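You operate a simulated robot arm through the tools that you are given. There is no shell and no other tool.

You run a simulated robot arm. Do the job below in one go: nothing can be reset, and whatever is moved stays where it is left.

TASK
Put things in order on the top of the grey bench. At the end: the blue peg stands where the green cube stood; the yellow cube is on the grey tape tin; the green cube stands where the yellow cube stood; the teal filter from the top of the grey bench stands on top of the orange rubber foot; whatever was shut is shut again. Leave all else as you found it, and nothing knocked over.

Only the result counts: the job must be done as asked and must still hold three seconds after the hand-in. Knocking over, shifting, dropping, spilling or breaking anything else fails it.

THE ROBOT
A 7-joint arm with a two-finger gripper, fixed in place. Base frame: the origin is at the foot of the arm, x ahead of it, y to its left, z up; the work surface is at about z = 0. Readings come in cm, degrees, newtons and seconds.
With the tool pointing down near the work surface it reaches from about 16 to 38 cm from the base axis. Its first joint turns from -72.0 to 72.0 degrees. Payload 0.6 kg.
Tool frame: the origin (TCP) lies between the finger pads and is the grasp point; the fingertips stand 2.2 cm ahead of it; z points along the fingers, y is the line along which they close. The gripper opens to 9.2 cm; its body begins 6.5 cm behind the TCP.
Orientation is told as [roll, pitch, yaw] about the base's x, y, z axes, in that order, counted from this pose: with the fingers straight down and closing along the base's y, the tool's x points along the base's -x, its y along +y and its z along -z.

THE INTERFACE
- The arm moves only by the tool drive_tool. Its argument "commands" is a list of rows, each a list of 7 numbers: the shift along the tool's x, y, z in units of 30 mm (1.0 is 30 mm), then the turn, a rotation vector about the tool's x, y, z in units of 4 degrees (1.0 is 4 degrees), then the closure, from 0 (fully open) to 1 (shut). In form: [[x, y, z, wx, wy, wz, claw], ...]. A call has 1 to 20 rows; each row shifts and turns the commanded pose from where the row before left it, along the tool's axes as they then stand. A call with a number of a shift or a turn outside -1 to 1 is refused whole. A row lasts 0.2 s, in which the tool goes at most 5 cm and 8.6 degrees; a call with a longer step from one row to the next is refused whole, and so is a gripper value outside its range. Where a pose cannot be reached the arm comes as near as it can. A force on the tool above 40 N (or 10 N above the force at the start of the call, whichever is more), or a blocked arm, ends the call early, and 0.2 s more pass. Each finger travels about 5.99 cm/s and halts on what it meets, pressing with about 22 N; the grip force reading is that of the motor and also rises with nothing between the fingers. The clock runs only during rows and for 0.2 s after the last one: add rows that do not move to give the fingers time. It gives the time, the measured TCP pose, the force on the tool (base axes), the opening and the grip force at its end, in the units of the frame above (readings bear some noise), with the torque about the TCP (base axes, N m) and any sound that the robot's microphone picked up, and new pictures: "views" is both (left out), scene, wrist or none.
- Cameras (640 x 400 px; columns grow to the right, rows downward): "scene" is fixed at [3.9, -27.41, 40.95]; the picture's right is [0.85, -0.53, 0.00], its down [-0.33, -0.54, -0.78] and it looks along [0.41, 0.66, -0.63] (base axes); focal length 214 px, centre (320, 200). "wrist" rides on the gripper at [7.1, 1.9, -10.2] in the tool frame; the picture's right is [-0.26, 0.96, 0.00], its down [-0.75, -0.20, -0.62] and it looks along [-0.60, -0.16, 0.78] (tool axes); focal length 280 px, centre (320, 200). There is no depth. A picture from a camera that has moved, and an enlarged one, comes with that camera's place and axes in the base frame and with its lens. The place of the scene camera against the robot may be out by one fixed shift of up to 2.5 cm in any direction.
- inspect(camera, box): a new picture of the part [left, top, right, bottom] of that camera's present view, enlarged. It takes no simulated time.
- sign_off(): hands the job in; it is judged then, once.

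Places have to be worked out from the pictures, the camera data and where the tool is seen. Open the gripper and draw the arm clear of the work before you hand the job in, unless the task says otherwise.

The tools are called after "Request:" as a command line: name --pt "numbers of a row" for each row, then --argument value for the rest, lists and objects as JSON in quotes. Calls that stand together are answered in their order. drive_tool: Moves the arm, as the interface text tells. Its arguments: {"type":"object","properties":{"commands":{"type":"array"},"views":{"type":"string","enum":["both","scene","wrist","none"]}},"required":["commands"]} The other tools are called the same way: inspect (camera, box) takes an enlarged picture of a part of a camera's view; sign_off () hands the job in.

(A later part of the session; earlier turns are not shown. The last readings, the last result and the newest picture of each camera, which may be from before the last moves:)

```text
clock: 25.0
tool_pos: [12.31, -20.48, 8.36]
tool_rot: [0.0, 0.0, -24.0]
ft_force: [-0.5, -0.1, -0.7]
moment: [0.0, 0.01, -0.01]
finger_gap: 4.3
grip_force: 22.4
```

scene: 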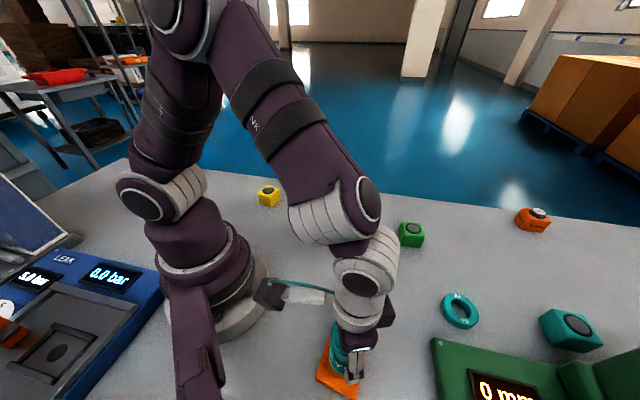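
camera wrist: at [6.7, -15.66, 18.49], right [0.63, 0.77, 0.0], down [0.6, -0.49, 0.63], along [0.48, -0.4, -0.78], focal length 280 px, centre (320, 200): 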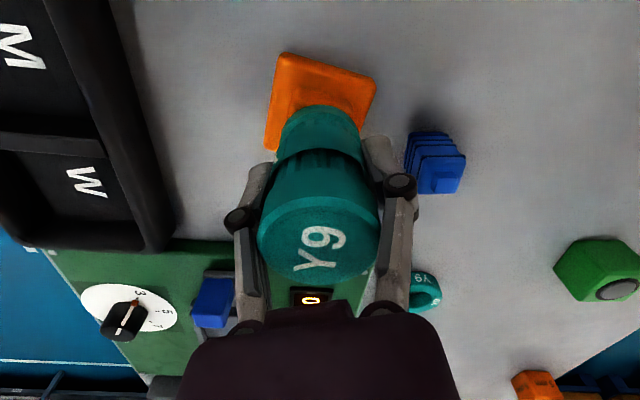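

The load is relieved and the filter is essentially resting on the foot. I'll open slowly.

Request:
drive_tool --pt "0 0 0.012 0 0 0 0.55" --pt "0 0 0 0 0 0 0.5" --pt "0 0 0 0 0 0 0.45" --pt "0 0 0 0 0 0 0.4" --pt "0 0 0 0 0 0 0.32" --pt "0 0 0 0 0 0 0.25" --pt "0 0 0 0 0 0 0.25" --views "both"

Request:
inspect --camera "scene" --box '[290, 280, 410, 400]'

```text
clock: 26.6
tool_pos: [12.31, -20.63, 8.4]
tool_rot: [0.1, 0.0, -24.0]
ft_force: [-0.4, 0.3, 0.6]
moment: [0.01, 0.0, -0.08]
finger_gap: 6.93
grip_force: 0.2
camera wrist: at [6.67, -15.74, 18.51], right [0.63, 0.77, 0.0], down [0.6, -0.49, 0.62], along [0.48, -0.4, -0.78], focal length 280 px, centre (320, 200)
```

scene: 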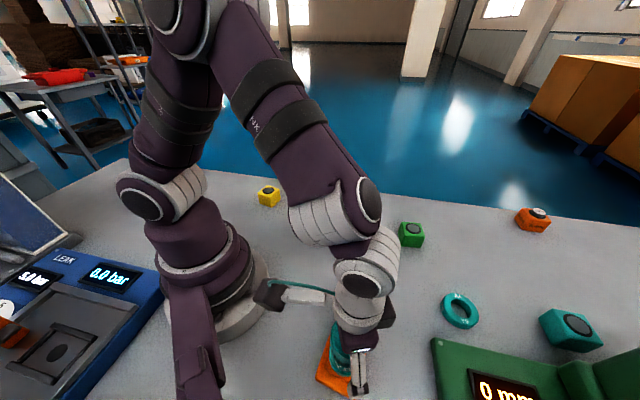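
wrist: 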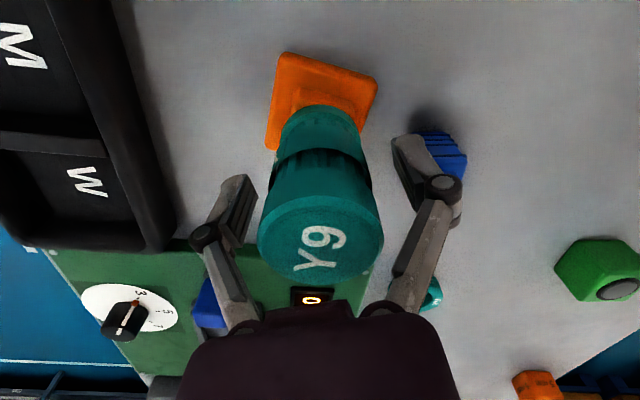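

```text
3.33 times, centred on (350, 340) of scene
camera zoom: at [3.9, -27.41, 40.95], right [0.85, -0.53, 0.0], down [-0.33, -0.54, -0.78], along [0.41, 0.66, -0.63], focal length 715 px, centre (220, -267)
```

zoom: 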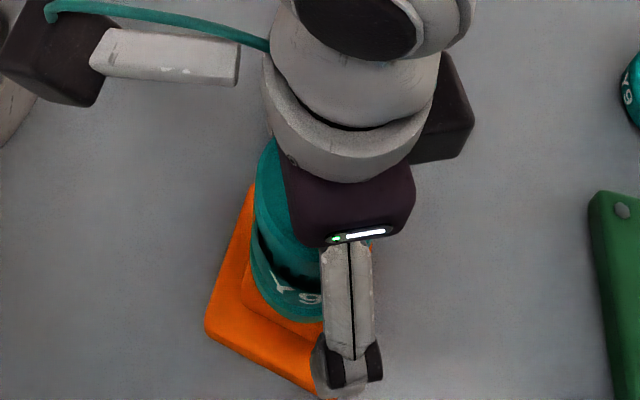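

The filter stands freely on the foot with a gap of 6.9 cm and no load. I'll go straight up to clear it and check.

Request:
drive_tool --pt "0 0 -0.3 0 0 0 0.25" --pt "0 0 -0.5 0 0 0 0.2" --pt "0 0 -0.6 0 0 0 0.1" --pt "0 0 -0.7 0 0 0 0" --pt "0 0 -0.8 0 0 0 0" --pt "0 0 -0.8 0 0 0 0" --pt "0 0 -0.8 0 0 0 0" --pt "0 0 0 0 0 0 0" --views "both"

Request:
inspect --camera "scene" --box '[290, 280, 410, 400]'

Request:
inspect --camera "wrist" --box '[220, 0, 460, 180]'

```text
clock: 28.4
tool_pos: [12.61, -20.6, 21.74]
tool_rot: [0.0, 0.0, -24.0]
ft_force: [-0.8, -0.3, -0.5]
moment: [-0.02, 0.0, 0.0]
finger_gap: 9.21
grip_force: 0.1
camera wrist: at [6.82, -15.74, 31.96], right [0.63, 0.77, 0.0], down [0.6, -0.49, 0.62], along [0.48, -0.4, -0.78], focal length 280 px, centre (320, 200)
```

scene: 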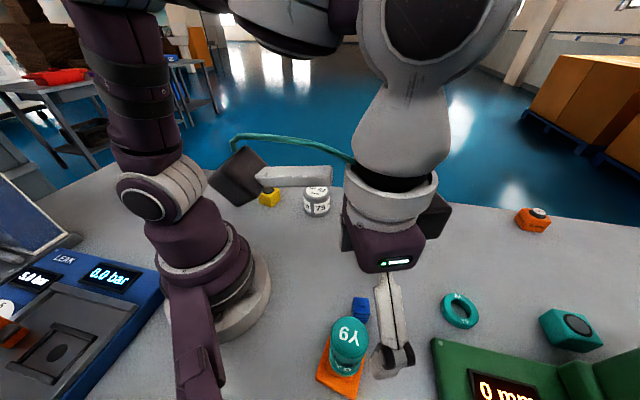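
wrist: 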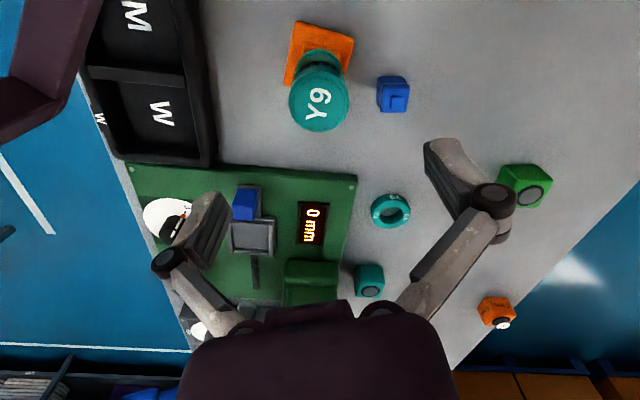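

```text
3.33 times, centred on (350, 340) of scene
camera zoom: at [3.9, -27.41, 40.95], right [0.85, -0.53, 0.0], down [-0.33, -0.54, -0.78], along [0.41, 0.66, -0.63], focal length 715 px, centre (220, -267)
```

zoom: 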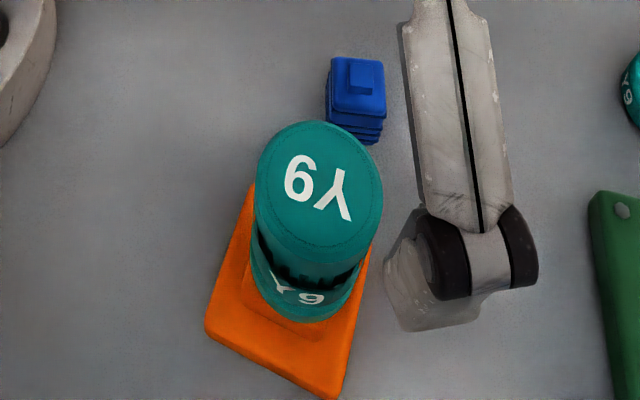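

```text
2.22 times, centred on (340, 90) of wrist
camera zoom: at [6.82, -15.74, 31.96], right [0.63, 0.77, 0.0], down [0.6, -0.49, 0.62], along [0.48, -0.4, -0.78], focal length 623 px, centre (276, 444)
```

zoom: 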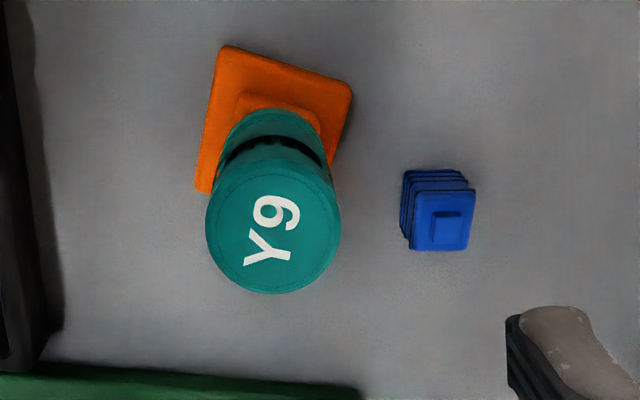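

The filter is upright and centred on the foot, with its top centre at (12.3, -20.3) and the foot centre the same within 0.2 cm. Next I'll sweep round to hover above the yellow cube at about (17.5, 22) with yaw near 32°.

Request:
drive_tool --pt "-0.464 0.623 0.05 0 0 -0.704 0" --pt "-0.438 0.65 0.05 0 0 -0.704 0" --pt "-0.409 0.675 0.05 0 0 -0.704 0" --pt "-0.38 0.7 0.05 0 0 -0.704 0" --pt "-0.349 0.723 0.05 0 0 -0.704 0" --pt "-0.317 0.744 0.05 0 0 -0.704 0" --pt "-0.284 0.765 0.05 0 0 -0.704 0" --pt "-0.248 0.784 0.05 0 0 -0.704 0" --pt "-0.213 0.801 0.05 0 0 -0.704 0" --pt "-0.176 0.816 0.05 0 0 -0.704 0" --pt "-0.138 0.829 0.05 0 0 -0.704 0" --pt "-0.099 0.841 0.05 0 0 -0.704 0" --pt "-0.06 0.851 0.05 0 0 -0.704 0" --pt "-0.02 0.86 0.05 0 0 -0.704 0" --pt "0.021 0.867 0.05 0 0 -0.704 0" --pt "0.063 0.87 0.05 0 0 -0.704 0" --pt "0.104 0.873 0.05 0 0 -0.704 0" --pt "0.147 0.873 0.05 0 0 -0.704 0" --pt "0.191 0.872 0.05 0 0 -0.704 0" --pt "0.233 0.868 0.05 0 0 -0.704 0" --views "both"

```text
clock: 32.6
tool_pos: [17.18, 22.03, 19.01]
tool_rot: [0.0, -0.1, 32.4]
ft_force: [0.2, -0.2, -0.3]
moment: [-0.03, 0.0, 0.02]
finger_gap: 9.17
grip_force: 0.0
camera wrist: at [10.21, 20.03, 29.16], right [-0.3, 0.96, 0.0], down [0.75, 0.23, 0.62], along [0.6, 0.18, -0.78], focal length 280 px, centre (320, 200)
```

scene: 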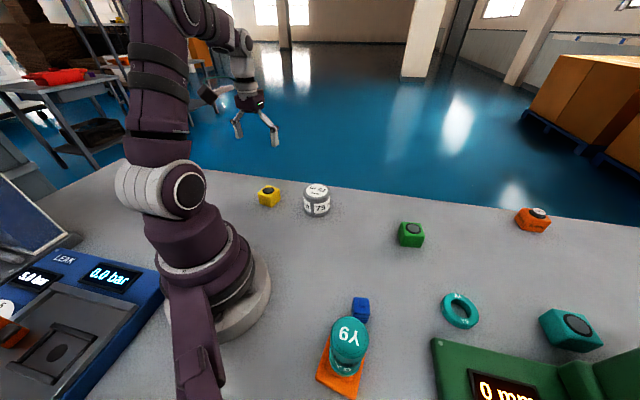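
wrist: 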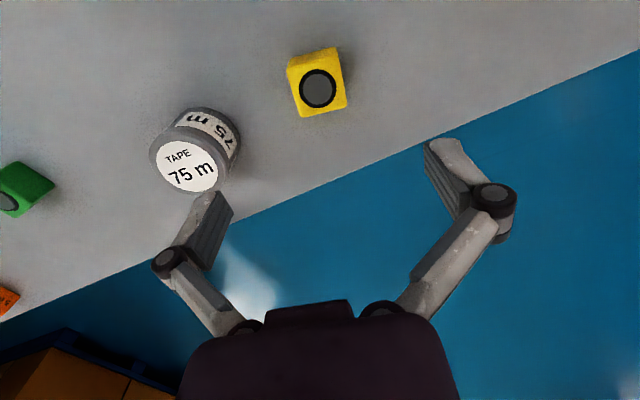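

Request:
inspect --camera "wrist" --box '[270, 30, 370, 130]'

Request:
inspect --camera "wrist" --box '[140, 90, 260, 210]'

```text
4.00 times, centred on (320, 80) of wrist
camera zoom: at [10.21, 20.03, 29.16], right [-0.3, 0.96, 0.0], down [0.75, 0.23, 0.62], along [0.6, 0.18, -0.78], focal length 1122 px, centre (320, 680)
```

zoom: 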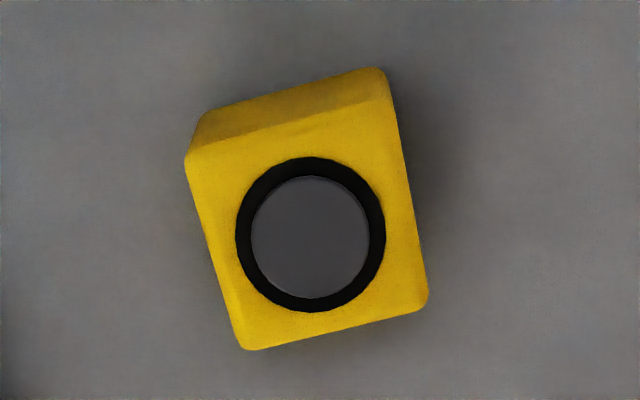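

```text
3.33 times, centred on (200, 150) of wrist
camera zoom: at [10.21, 20.03, 29.16], right [-0.3, 0.96, 0.0], down [0.75, 0.23, 0.62], along [0.6, 0.18, -0.78], focal length 935 px, centre (720, 367)
```

zoom: 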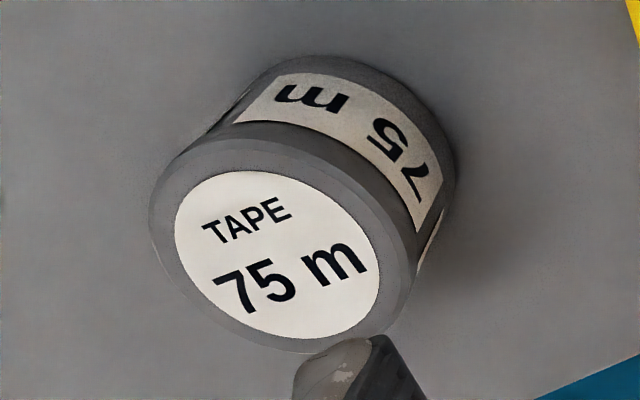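

The yellow cube's centre works out to about (17.5, 22.0), with faces at about 32°, aligned with the fingers. I'll make a small correction, descend to z≈3.2 and look before gripping.

Request:
drive_tool --pt "-0.07 -0.076 0 0 0 0 0" --pt "0 0 0.6 0 0 0 0" --pt "0 0 0.6 0 0 0 0" --pt "0 0 0.6 0 0 0 0" --pt "0 0 0.6 0 0 0 0" --pt "0 0 0.6 0 0 0 0" --pt "0 0 0.6 0 0 0 0" --pt "0 0 0.6 0 0 0 0" --pt "0 0 0.6 0 0 0 0" --pt "0 0 0.45 0 0 0 0" --pt "0 0 0 0 0 0 0" --views "both"

```text
clock: 35.0
tool_pos: [17.68, 21.74, 3.27]
tool_rot: [0.0, -0.1, 32.4]
ft_force: [-0.5, -0.4, -0.5]
moment: [-0.01, 0.01, -0.01]
finger_gap: 9.23
grip_force: 0.1
camera wrist: at [10.61, 19.92, 13.43], right [-0.3, 0.96, 0.0], down [0.75, 0.23, 0.63], along [0.6, 0.18, -0.78], focal length 280 px, centre (320, 200)
```

scene: 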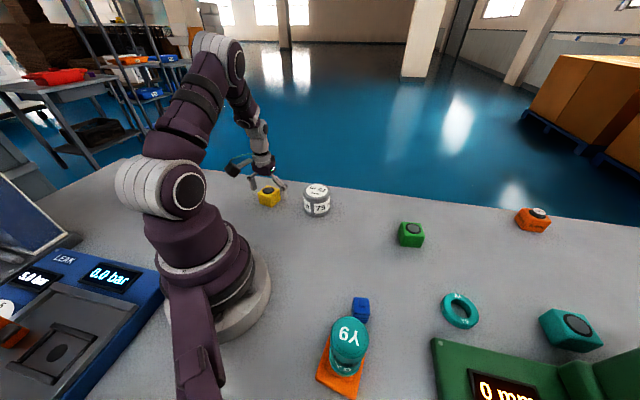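
wrist: 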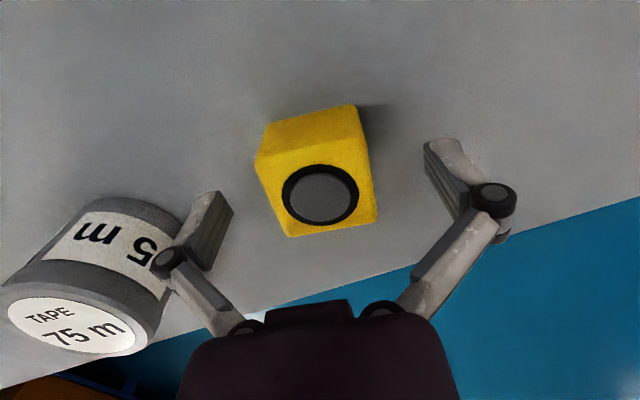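

The disc appears at (321, 193) instead of (320, 200), so the cube is about 0.4 cm nearer than the tool axis. I'll correct for that and close.

Request:
drive_tool --pt "0.13 0.045 0 0 0 0 0" --pt "0 0 0 0 0 0 0.2" --pt "0 0 0 0 0 0 0.4" --pt "0 0 0 0 0 0 0.55" --pt "0 0 0 0 0 0 0.65" --pt "0 0 0 0 0 0 0.65" --pt "0 0 0 0 0 0 0.65" --views "wrist"

```text
clock: 36.6
tool_pos: [17.15, 21.83, 3.22]
tool_rot: [0.0, 0.1, 32.5]
ft_force: [-1.5, -0.2, 6.9]
moment: [-0.01, -0.01, -0.04]
finger_gap: 4.54
grip_force: 21.7
camera wrist: at [10.19, 19.82, 13.4], right [-0.3, 0.96, 0.0], down [0.75, 0.23, 0.63], along [0.6, 0.18, -0.78], focal length 280 px, centre (320, 200)
```

wrist: 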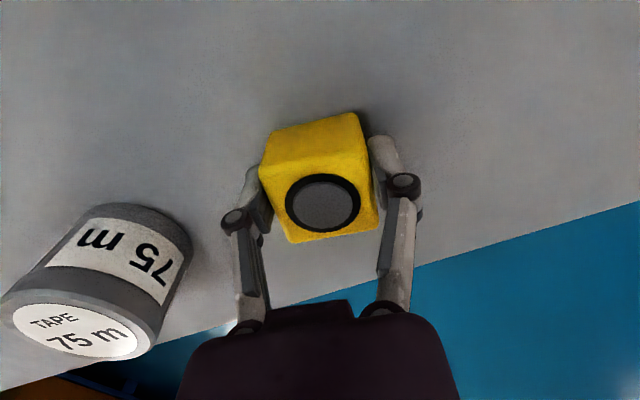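

The yellow cube is gripped at a gap of 4.54 cm, at about (17.3, 21.9). I'll lift it clear.

Request:
drive_tool --pt "0 0 -0.2 0 0 0 0.65" --pt "0 0 -0.4 0 0 0 0.65" --pt "0 0 -0.6 0 0 0 0.65" --pt "0 0 -0.7 0 0 0 0.65" --pt "0 0 -0.7 0 0 0 0.65" --pt "0 0 -0.7 0 0 0 0.65" --pt "0 0 -0.6 0 0 0 0.65" --pt "0 0 -0.3 0 0 0 0.65" --pt "0 0 0 0 0 0 0.65" --views "both"

Request:
inspect --camera "wrist" --box '[100, 80, 340, 260]'

```text
clock: 38.6
tool_pos: [16.9, 21.69, 15.7]
tool_rot: [0.0, 0.0, 32.5]
ft_force: [-0.4, 0.1, -0.9]
moment: [-0.01, 0.01, -0.01]
finger_gap: 4.55
grip_force: 21.8
camera wrist: at [9.91, 19.8, 25.81], right [-0.3, 0.96, 0.0], down [0.75, 0.23, 0.62], along [0.6, 0.18, -0.78], focal length 280 px, centre (320, 200)
```

scene: 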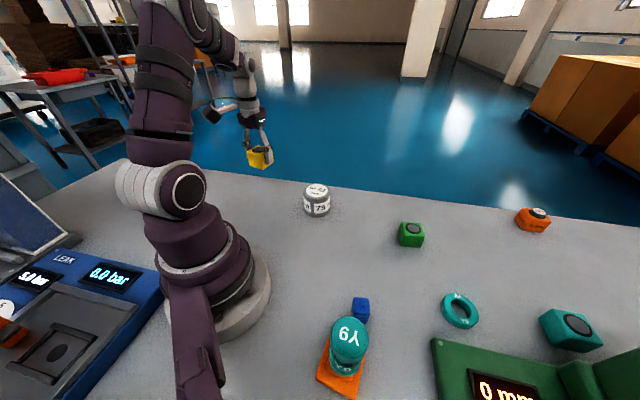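
wrist: 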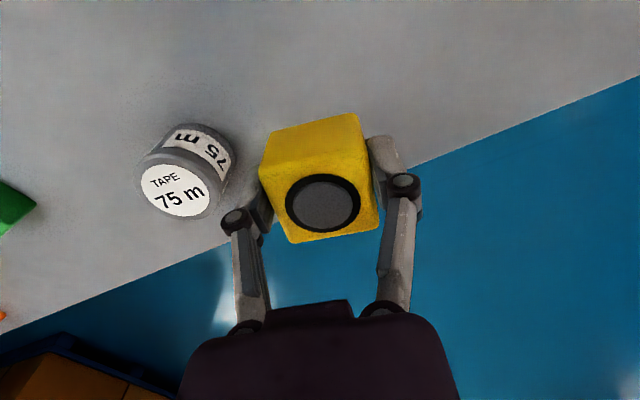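

```text
2.22 times, centred on (220, 170) of wrist
camera zoom: at [9.91, 19.8, 25.81], right [-0.3, 0.96, 0.0], down [0.75, 0.23, 0.62], along [0.6, 0.18, -0.78], focal length 623 px, centre (542, 267)
```

zoom: 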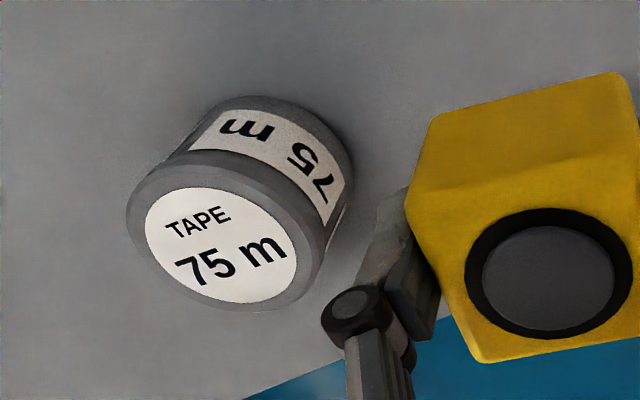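

The cube is held at z=15.7 and the bench below is clear. The tin centres at (27.2, 12.3) with its top at about z=6.5, so I'll carry the cube above it.

Request:
drive_tool --pt "-0.162 -0.64 0 0 0 0 0.65" --pt "-0.162 -0.64 0 0 0 0 0.65" --pt "-0.162 -0.64 0 0 0 0 0.65" --pt "-0.162 -0.64 0 0 0 0 0.65" --pt "-0.162 -0.64 0 0 0 0 0.65" --pt "-0.162 -0.64 0 0 0 0 0.65" --pt "-0.162 -0.64 0 0 0 0 0.65" --pt "0 0 0 0 0 0 0.65" --views "both"

Request:
inspect --camera "wrist" --box '[220, 40, 420, 240]'

Request:
inspect --camera "scene" --box '[260, 120, 380, 230]'

```text
clock: 40.4
tool_pos: [27.28, 12.61, 15.87]
tool_rot: [-0.1, 0.0, 32.4]
ft_force: [1.3, 0.3, -1.1]
moment: [0.0, -0.01, 0.01]
finger_gap: 4.57
grip_force: 22.0
camera wrist: at [20.2, 10.65, 25.97], right [-0.3, 0.96, 0.0], down [0.75, 0.23, 0.63], along [0.6, 0.18, -0.78], focal length 280 px, centre (320, 200)
```

scene: 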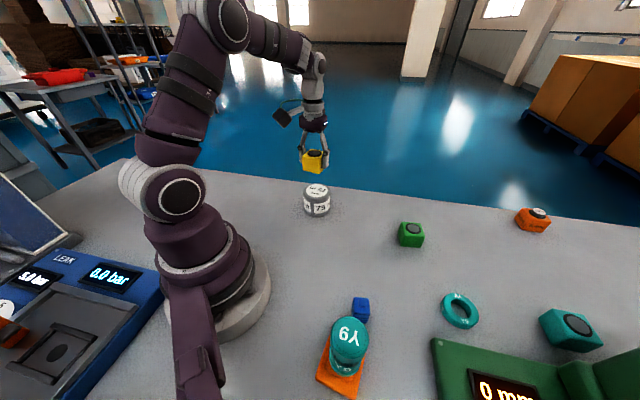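
wrist: 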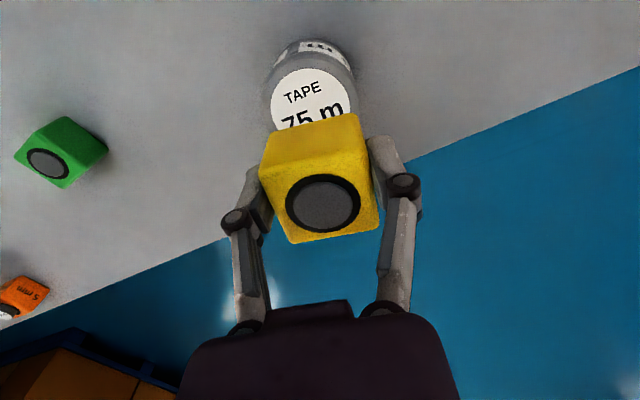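

```text
2.00 times, centred on (320, 140) of wrist
camera zoom: at [20.2, 10.65, 25.97], right [-0.3, 0.96, 0.0], down [0.75, 0.23, 0.63], along [0.6, 0.18, -0.78], focal length 561 px, centre (320, 320)
```

zoom: 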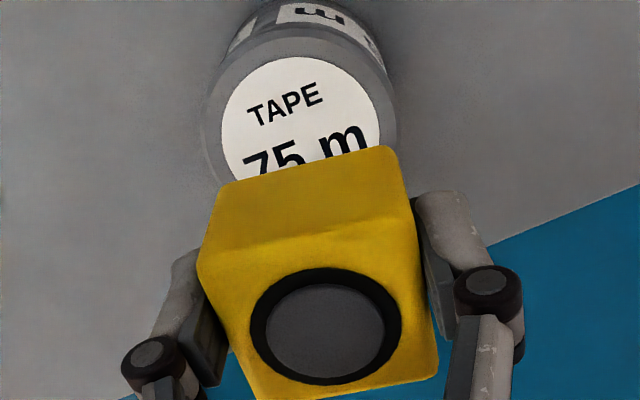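

```text
3.64 times, centred on (320, 175) of scene
camera zoom: at [3.9, -27.41, 40.95], right [0.85, -0.53, 0.0], down [-0.33, -0.54, -0.78], along [0.41, 0.66, -0.63], focal length 780 px, centre (320, 291)
```

zoom: 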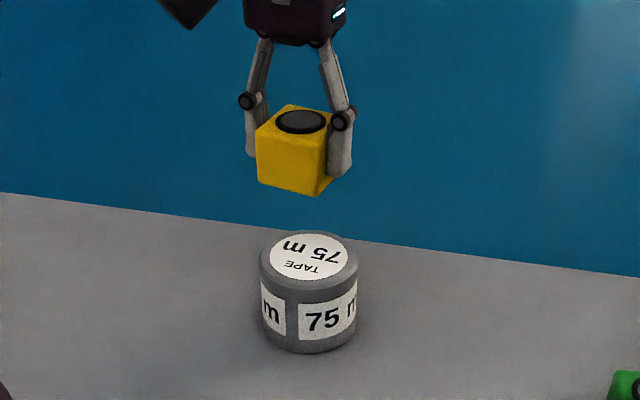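

The tin's centre is about 0.8 cm to the left of the cube in the wrist view. I'll shift that way and lower to just above contact.

Request:
drive_tool --pt "0.087 -0.246 0 0 0 0 0.65" --pt "0 0 0 0 0 0 0.65" --pt "0 0 0.4 0 0 0 0.65" --pt "0 0 0.4 0 0 0 0.65" --pt "0 0 0.4 0 0 0 0.65" --pt "0 0 0.35 0 0 0 0.65" --pt "0 0 0.25 0 0 0 0.65" --pt "0 0 0 0 0 0 0.65" --views "both"

Request:
inspect --camera "wrist" --box '[220, 40, 420, 240]'

Request:
inspect --camera "scene" --box '[260, 120, 380, 230]'

```text
clock: 42.2
tool_pos: [27.38, 11.49, 10.24]
tool_rot: [0.1, 0.0, 32.4]
ft_force: [0.7, 0.2, -0.8]
moment: [0.0, -0.05, 0.03]
finger_gap: 4.55
grip_force: 22.4
camera wrist: at [20.35, 9.54, 20.43], right [-0.3, 0.96, 0.0], down [0.75, 0.23, 0.62], along [0.6, 0.18, -0.78], focal length 280 px, centre (320, 200)
```

scene: 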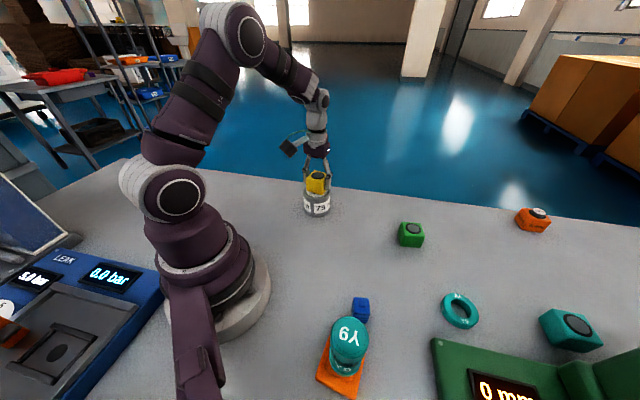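
wrist: 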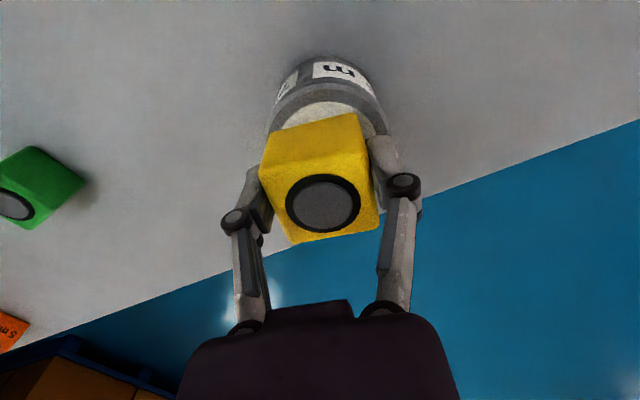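

```text
2.00 times, centred on (320, 140) of wrist
camera zoom: at [20.35, 9.54, 20.43], right [-0.3, 0.96, 0.0], down [0.75, 0.23, 0.62], along [0.6, 0.18, -0.78], focal length 561 px, centre (320, 320)
```

zoom: 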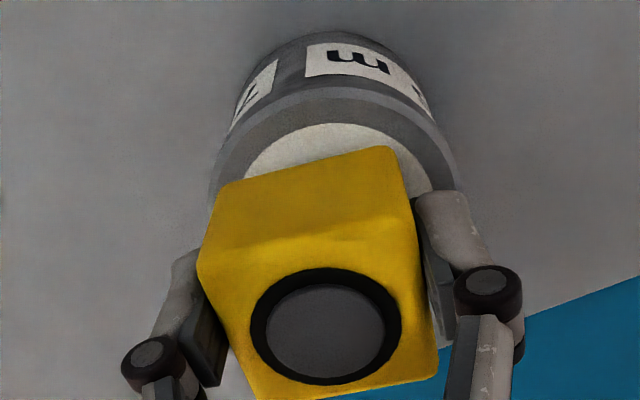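

```text
3.64 times, centred on (320, 175) of scene
camera zoom: at [3.9, -27.41, 40.95], right [0.85, -0.53, 0.0], down [-0.33, -0.54, -0.78], along [0.41, 0.66, -0.63], focal length 780 px, centre (320, 291)
```

zoom: 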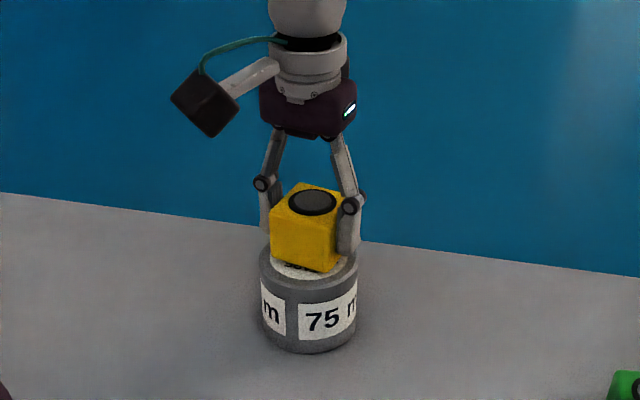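

The tin now sits about 0.3 cm forward and 0.35 cm right of the cube's centre. I'll nudge over and lower in small steps to find contact.

Request:
drive_tool --pt "-0.12 0.07 0 0 0 0 0.65" --pt "0 0 0 0 0 0 0.65" --pt "0 0 0.05 0 0 0 0.65" --pt "0 0 0.05 0 0 0 0.65" --pt "0 0 0.04 0 0 0 0.65" --pt "0 0 0 0 0 0 0.65" --views "wrist"

Request:
inspect --camera "wrist" --box '[220, 40, 420, 240]'

Request:
inspect --camera "scene" --box '[280, 150, 360, 230]'

```text
clock: 43.6
tool_pos: [27.55, 11.99, 9.85]
tool_rot: [0.0, 0.0, 32.3]
ft_force: [0.8, -0.5, -0.4]
moment: [0.03, -0.04, -0.07]
finger_gap: 4.55
grip_force: 22.2
camera wrist: at [20.54, 9.92, 20.07], right [-0.3, 0.96, 0.0], down [0.75, 0.23, 0.62], along [0.6, 0.18, -0.78], focal length 280 px, centre (320, 200)
```

wrist: 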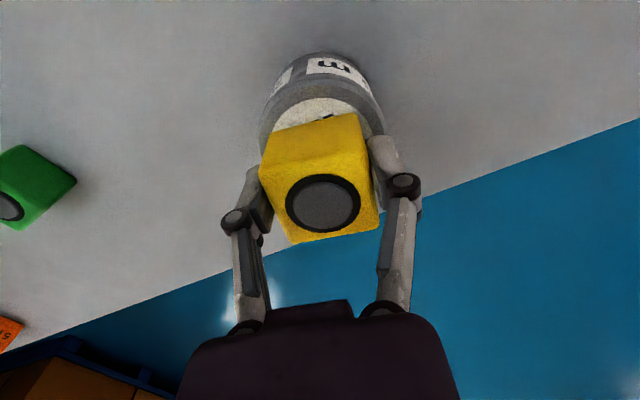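

```text
2.00 times, centred on (320, 140) of wrist
camera zoom: at [20.54, 9.92, 20.07], right [-0.3, 0.96, 0.0], down [0.75, 0.23, 0.62], along [0.6, 0.18, -0.78], focal length 561 px, centre (320, 320)
```

zoom: 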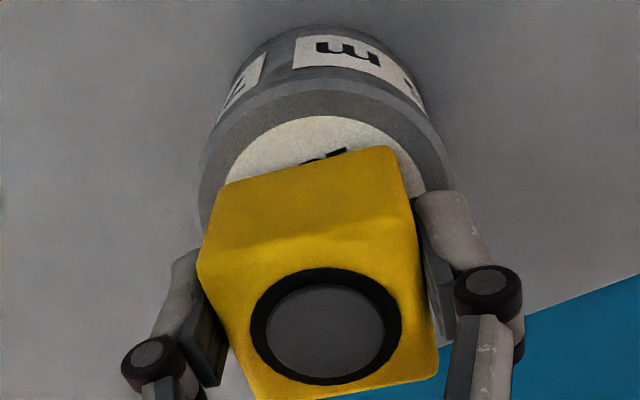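

```text
5.00 times, centred on (320, 190) of scene
camera zoom: at [3.9, -27.41, 40.95], right [0.85, -0.53, 0.0], down [-0.33, -0.54, -0.78], along [0.41, 0.66, -0.63], focal length 1072 px, centre (320, 250)
```

zoom: 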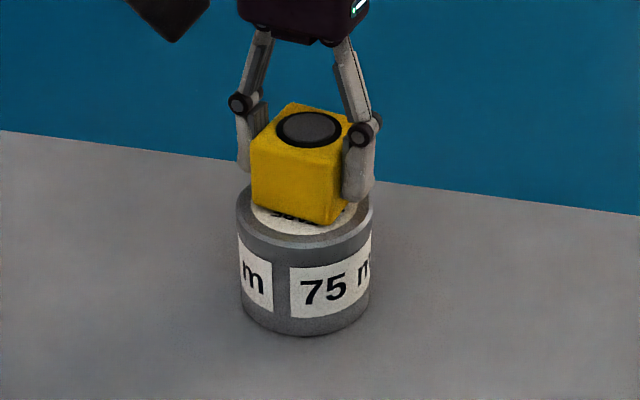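

The cube is now aligned with the tin within a few millimetres and has not touched yet. I'll continue down in 1 mm steps.

Request:
drive_tool --pt "0 0 0.035 0 0 0 0.65" --pt "0 0 0.035 0 0 0 0.65" --pt "0 0 0 0 0 0 0.65" --views "none"

```text
clock: 44.4
tool_pos: [27.52, 11.96, 9.74]
tool_rot: [0.0, 0.0, 32.5]
ft_force: [-0.6, -0.7, -1.4]
moment: [0.0, 0.01, 0.0]
finger_gap: 4.55
grip_force: 21.9
```

No contact yet at z=9.74, so I'll keep going down in small steps.

Request:
drive_tool --pt "0 0 0.035 0 0 0 0.65" --pt "0 0 0.035 0 0 0 0.65" --pt "0 0 0 0 0 0 0.65" --views "scene"

Request:
inspect --camera "scene" --box '[280, 150, 360, 230]'

```text
clock: 45.2
tool_pos: [27.54, 11.93, 9.47]
tool_rot: [0.0, -0.1, 32.4]
ft_force: [-0.1, 5.7, 14.4]
moment: [0.18, 0.02, 0.01]
finger_gap: 4.57
grip_force: 21.5
```

scene: 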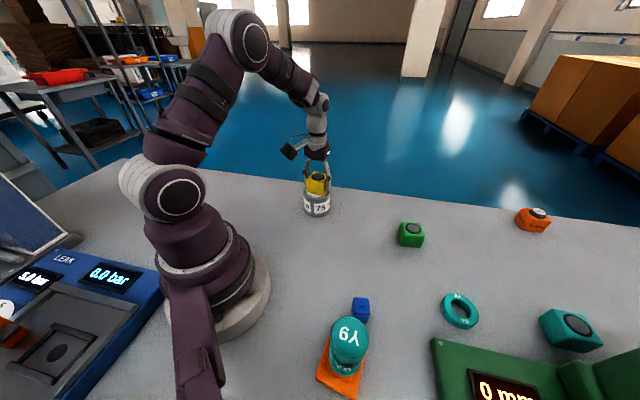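

```text
5.00 times, centred on (320, 190) of scene
camera zoom: at [3.9, -27.41, 40.95], right [0.85, -0.53, 0.0], down [-0.33, -0.54, -0.78], along [0.41, 0.66, -0.63], focal length 1072 px, centre (320, 250)
```

zoom: 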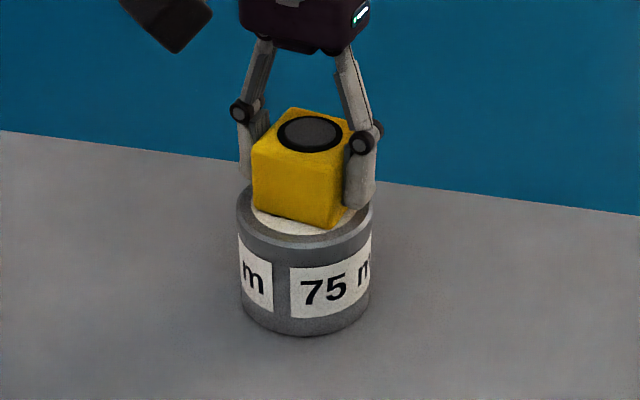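

Contact at 14.4 N, and the cube sits centred on the tin's top. I'll relieve the press and open slowly.

Request:
drive_tool --pt "0 0 -0.02 0 0 0 0.65" --pt "0 0 0 0 0 0 0.65" --views "none"

```text
clock: 45.8
tool_pos: [27.58, 11.88, 9.52]
tool_rot: [0.1, 0.1, 32.3]
ft_force: [-0.2, 0.5, -1.1]
moment: [-0.03, -0.02, 0.02]
finger_gap: 4.54
grip_force: 21.3
```

Request:
drive_tool --pt "0 0 0.008 0 0 0 0.54" --pt "0 0 0 0 0 0 0.48" --pt "0 0 0 0 0 0 0.44" --pt "0 0 0 0 0 0 0.4" --pt "0 0 0 0 0 0 0.32" --pt "0 0 0 0 0 0 0.22" --pt "0 0 0 0 0 0 0.2" --views "both"

Request:
inspect --camera "scene" --box '[280, 150, 360, 230]'

```text
clock: 47.4
tool_pos: [27.74, 11.85, 9.55]
tool_rot: [0.0, 0.1, 32.4]
ft_force: [0.5, -1.0, -0.3]
moment: [0.01, -0.01, 0.02]
finger_gap: 7.35
grip_force: 0.1
camera wrist: at [20.64, 9.9, 19.64], right [-0.3, 0.96, 0.0], down [0.75, 0.23, 0.62], along [0.6, 0.18, -0.78], focal length 280 px, centre (320, 200)
```

scene: 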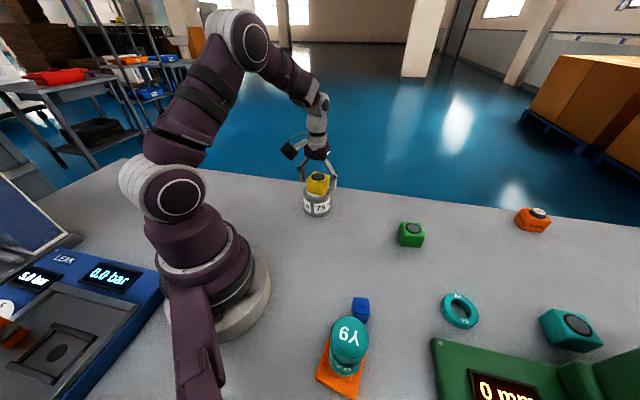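
wrist: 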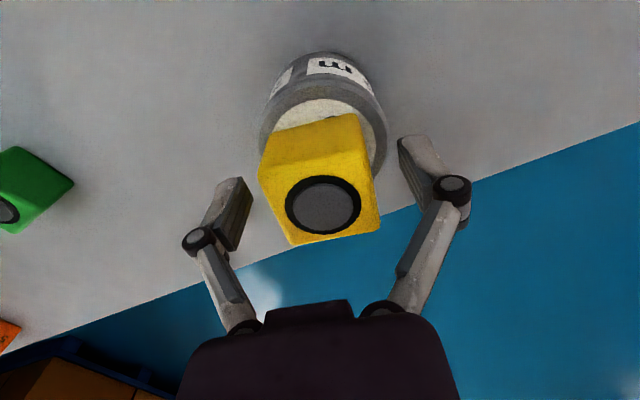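

```text
5.00 times, centred on (320, 190) of scene
camera zoom: at [3.9, -27.41, 40.95], right [0.85, -0.53, 0.0], down [-0.33, -0.54, -0.78], along [0.41, 0.66, -0.63], focal length 1072 px, centre (320, 250)
```

zoom: 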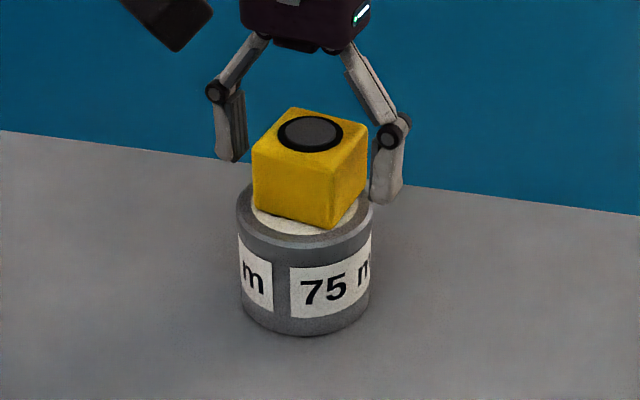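

The yellow cube is released on the tin and the fingers are free. I'll rise straight up.

Request:
drive_tool --pt "0 0 -0.3 0 0 0 0.2" --pt "0 0 -0.6 0 0 0 0.1" --pt "0 0 -0.8 0 0 0 0" --pt "0 0 -0.8 0 0 0 0" --pt "0 0 -0.8 0 0 0 0" --pt "0 0 -0.6 0 0 0 0" --pt "0 0 0 0 0 0 0" --views "both"

Request:
inspect --camera "wrist" --box '[220, 0, 420, 160]'

```text
clock: 49.0
tool_pos: [27.78, 12.1, 21.12]
tool_rot: [0.0, 0.0, 32.4]
ft_force: [0.0, -0.2, 0.5]
moment: [0.01, -0.01, 0.02]
finger_gap: 9.19
grip_force: 0.1
camera wrist: at [20.72, 10.12, 31.26], right [-0.3, 0.96, 0.0], down [0.75, 0.23, 0.62], along [0.6, 0.18, -0.78], focal length 280 px, centre (320, 200)
```

scene: 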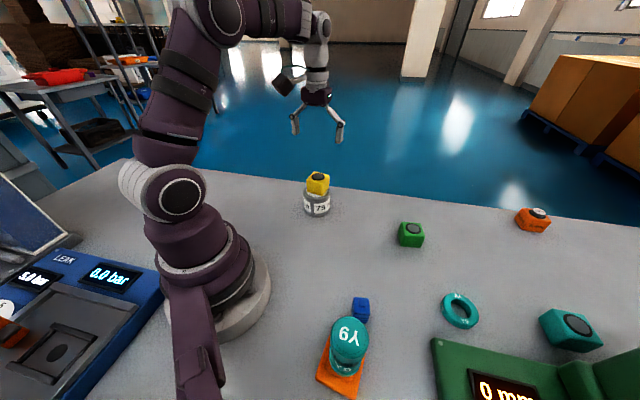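
wrist: 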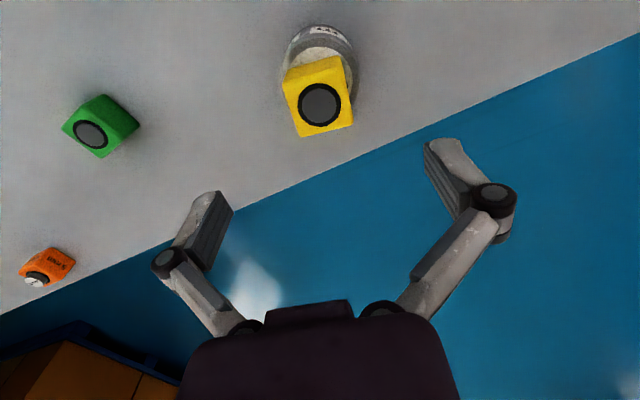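

```text
2.50 times, centred on (320, 80) of wrist
camera zoom: at [20.72, 10.12, 31.26], right [-0.3, 0.96, 0.0], down [0.75, 0.23, 0.62], along [0.6, 0.18, -0.78], focal length 701 px, centre (320, 500)
```

zoom: 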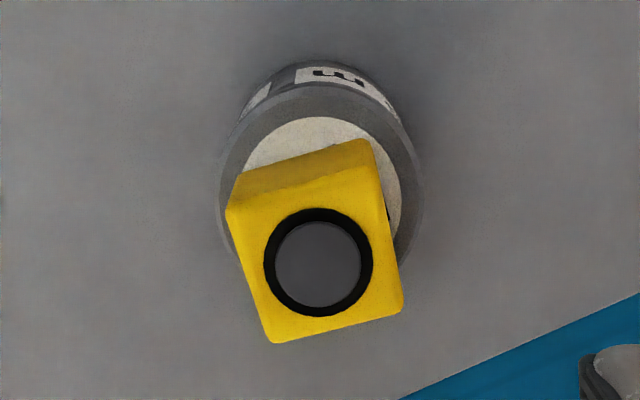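

The yellow cube stands level on the tin. Now I'll go over towards the green cube, turning to yaw -36° so the fingers line up with its faces.

Request:
drive_tool --pt "0.093 -0.361 0.04 0 0 0.95 0" --pt "0.069 -0.366 0.04 0 0 0.95 0" --pt "0.044 -0.369 0.04 0 0 0.95 0" --pt "0.02 -0.372 0.04 0 0 0.95 0" --pt "-0.005 -0.372 0.04 0 0 0.95 0" --pt "-0.03 -0.371 0.04 0 0 0.95 0" --pt "-0.054 -0.368 0.04 0 0 0.95 0" --pt "-0.078 -0.364 0.04 0 0 0.95 0" --pt "-0.103 -0.358 0.04 0 0 0.95 0" --pt "-0.126 -0.35 0.04 0 0 0.95 0" --pt "-0.149 -0.341 0.04 0 0 0.95 0" --pt "-0.172 -0.33 0.04 0 0 0.95 0" --pt "-0.193 -0.319 0.04 0 0 0.95 0" --pt "-0.213 -0.304 0.04 0 0 0.95 0" --pt "-0.234 -0.29 0.04 0 0 0.95 0" --pt "-0.252 -0.274 0.04 0 0 0.95 0" --pt "-0.27 -0.257 0.04 0 0 0.95 0" --pt "-0.286 -0.238 0.04 0 0 0.95 0" --pt "0 0 0 0 0 0 0" --views "both"

Request:
inspect --camera "wrist" --box '[280, 80, 440, 220]'

```text
clock: 53.0
tool_pos: [33.69, -7.51, 18.83]
tool_rot: [-0.1, 0.0, -36.1]
ft_force: [-0.4, -0.1, -0.5]
moment: [0.04, 0.02, -0.01]
finger_gap: 9.2
grip_force: 0.1
camera wrist: at [29.14, -1.45, 28.99], right [0.78, 0.63, 0.0], down [0.49, -0.61, 0.62], along [0.39, -0.49, -0.78], focal length 280 px, centre (320, 200)
```

scene: 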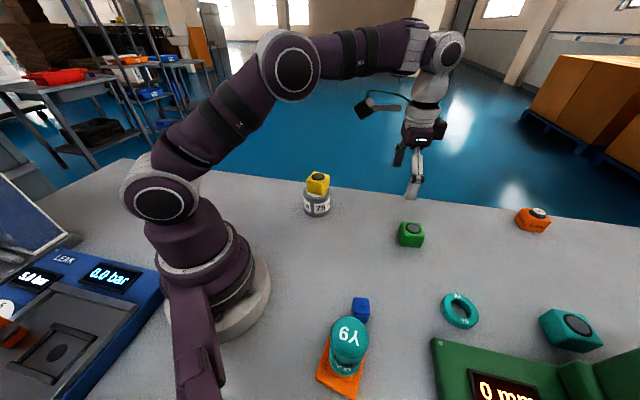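
wrist: 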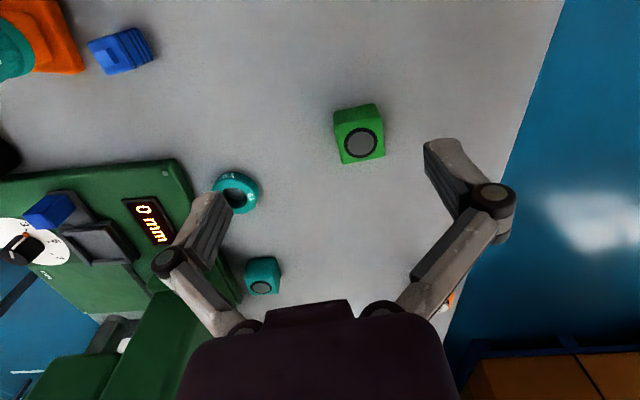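

```text
2.86 times, centred on (360, 150) of wrist
camera zoom: at [29.14, -1.45, 28.99], right [0.78, 0.63, 0.0], down [0.49, -0.61, 0.62], along [0.39, -0.49, -0.78], focal length 801 px, centre (206, 343)
```

zoom: 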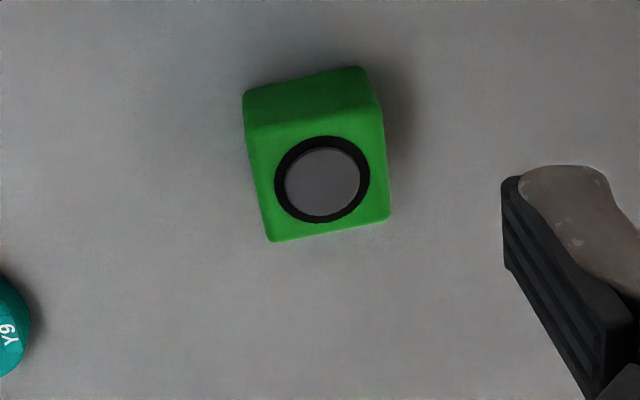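

The green cube works out to (40.0, -8.8) with faces at about -38.5°. That is beyond the tool-down reach, so I'll set the yaw and tilt the tool outward about its closing axis, then check the reading.

Request:
drive_tool --pt "0 0 0 0 0 0.6 0" --pt "0 0 0 0 -1 0 0" --pt "0 0 0 0 -1 0 0" --pt "0 0 0 0 -1 0 0" --pt "0 0 0 0 -1 0 0" --pt "0 0 0 0 -1 0 0" --pt "0 0 0 0 0 0 0" --views "both"

```text
clock: 54.6
tool_pos: [33.85, -7.33, 18.88]
tool_rot: [0.1, -20.2, -38.4]
ft_force: [0.5, -0.3, -0.5]
moment: [-0.01, 0.04, -0.01]
finger_gap: 9.2
grip_force: 0.0
camera wrist: at [27.05, 0.7, 26.09], right [0.79, 0.6, 0.09], down [0.26, -0.47, 0.85], along [0.55, -0.65, -0.53], focal length 280 px, centre (320, 200)
```

scene: 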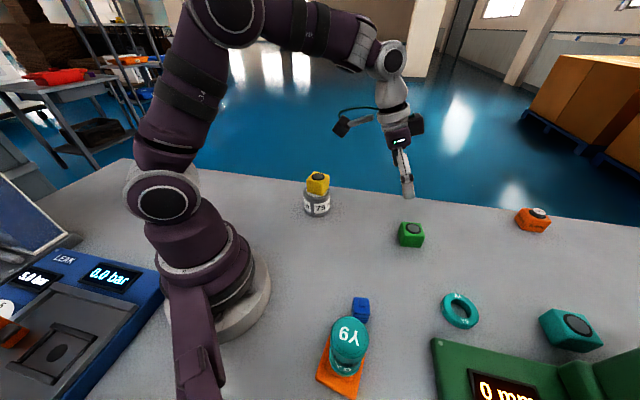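
wrist: 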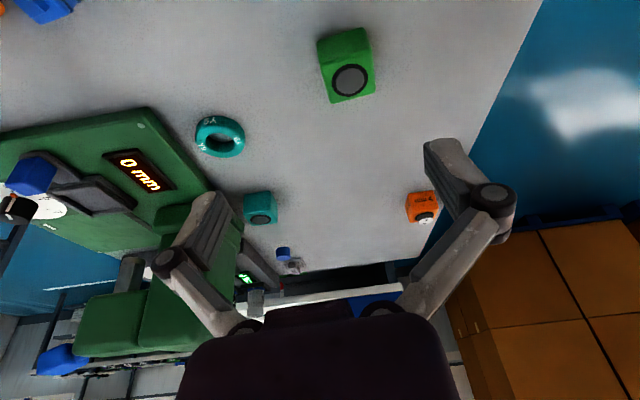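

The tilt is right (pitch -20°). I'll move over the green cube at about z=12.

Request:
drive_tool --pt "-0.168 0.149 0.469 0 0 0 0" --pt "-0.168 0.149 0.469 0 0 0 0" --pt "-0.168 0.149 0.469 0 0 0 0" --pt "-0.168 0.149 0.469 0 0 0 0" --pt "-0.168 0.149 0.469 0 0 0 0" --pt "-0.168 0.149 0.469 0 0 0 0" --pt "0 0 0 0 0 0 0" --views "both"

Request:
inspect --camera "wrist" --box '[240, 50, 400, 190]'

```text
clock: 56.2
tool_pos: [39.87, -8.61, 11.89]
tool_rot: [0.1, -20.1, -38.4]
ft_force: [0.5, 0.2, 0.1]
moment: [-0.01, 0.0, 0.0]
finger_gap: 9.17
grip_force: 0.1
camera wrist: at [33.1, -0.69, 18.99], right [0.79, 0.6, 0.09], down [0.26, -0.47, 0.84], along [0.55, -0.65, -0.53], focal length 280 px, centre (320, 200)
```

scene: 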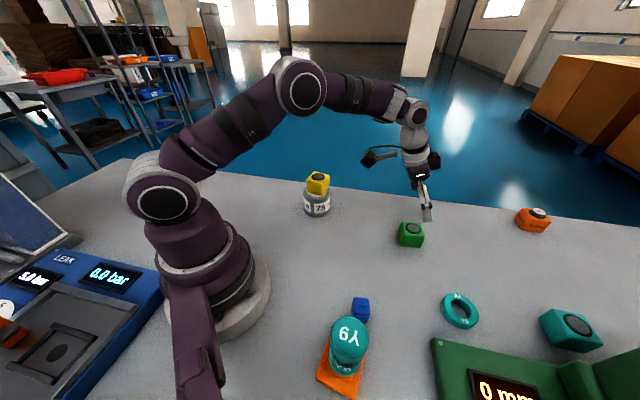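
wrist: 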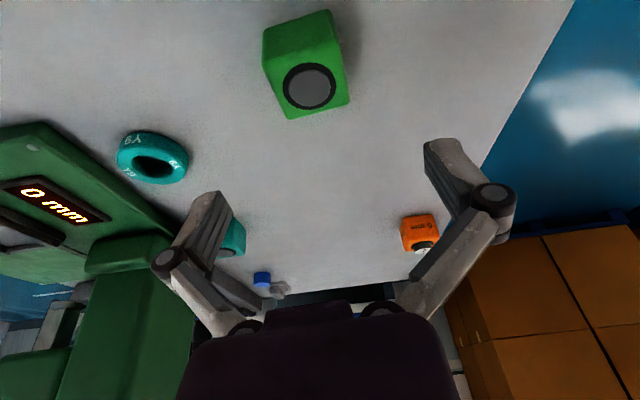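

```text
2.86 times, centred on (320, 120) of wrist
camera zoom: at [33.1, -0.69, 18.99], right [0.79, 0.6, 0.09], down [0.26, -0.47, 0.84], along [0.55, -0.65, -0.53], focal length 801 px, centre (320, 429)
```

zoom: 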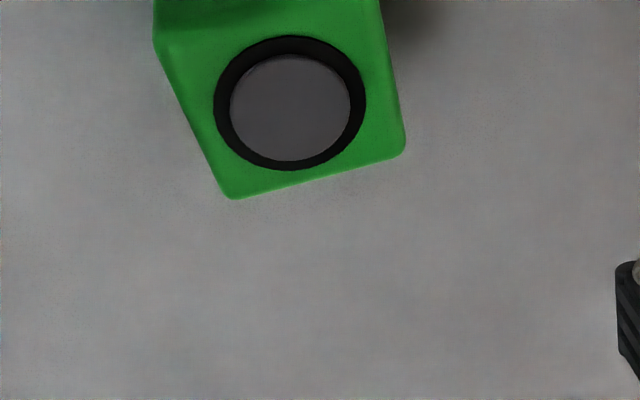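

I reached it, and the green cube's top centre computes to (40.0, -8.65), nearly on the tool point. I'll descend vertically in the tilted frame to z≈3.2.

Request:
drive_tool --pt "0.157 0 0.457 0 0 0 0" --pt "0.157 0 0.457 0 0 0 0" --pt "0.157 0 0.457 0 0 0 0" --pt "0.157 0 0.457 0 0 0 0" --pt "0.157 0 0.457 0 0 0 0" --pt "0.157 0 0.457 0 0 0 0" --pt "0 0 0 0 0 0 0" --views "both"

Request:
inspect --camera "scene" --box '[360, 180, 460, 270]'

```text
clock: 57.8
tool_pos: [40.07, -8.79, 3.42]
tool_rot: [0.1, -20.1, -38.4]
ft_force: [0.0, 0.3, -0.9]
moment: [-0.01, 0.04, 0.0]
finger_gap: 9.21
grip_force: 0.1
camera wrist: at [33.35, -0.81, 10.55], right [0.79, 0.6, 0.09], down [0.26, -0.47, 0.84], along [0.55, -0.65, -0.53], focal length 280 px, centre (320, 200)
```

scene: 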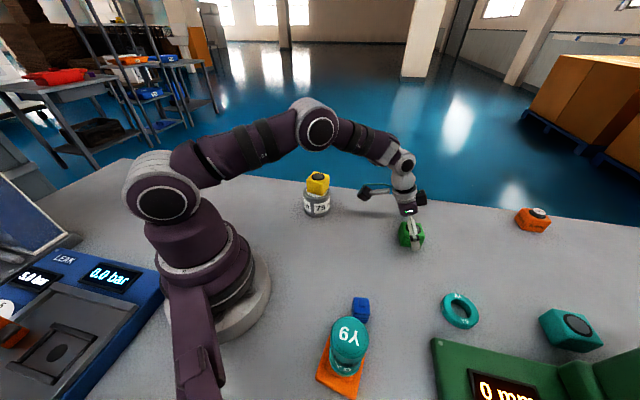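
wrist: 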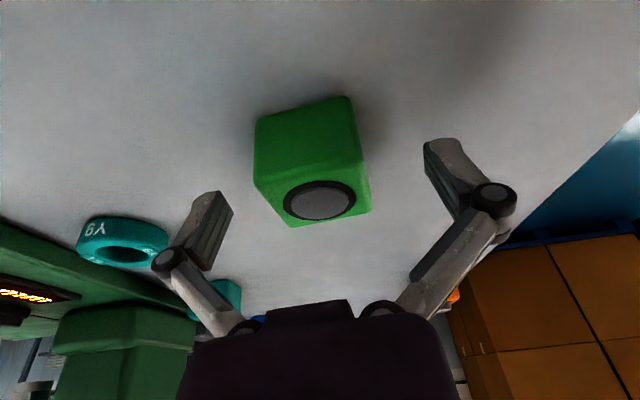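

```text
4.44 times, centred on (410, 225) of scene
camera zoom: at [3.9, -27.41, 40.95], right [0.85, -0.53, 0.0], down [-0.33, -0.54, -0.78], along [0.41, 0.66, -0.63], focal length 953 px, centre (-80, 89)
```

zoom: 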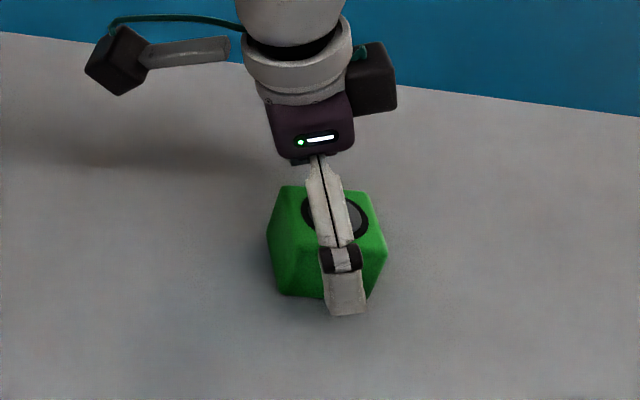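

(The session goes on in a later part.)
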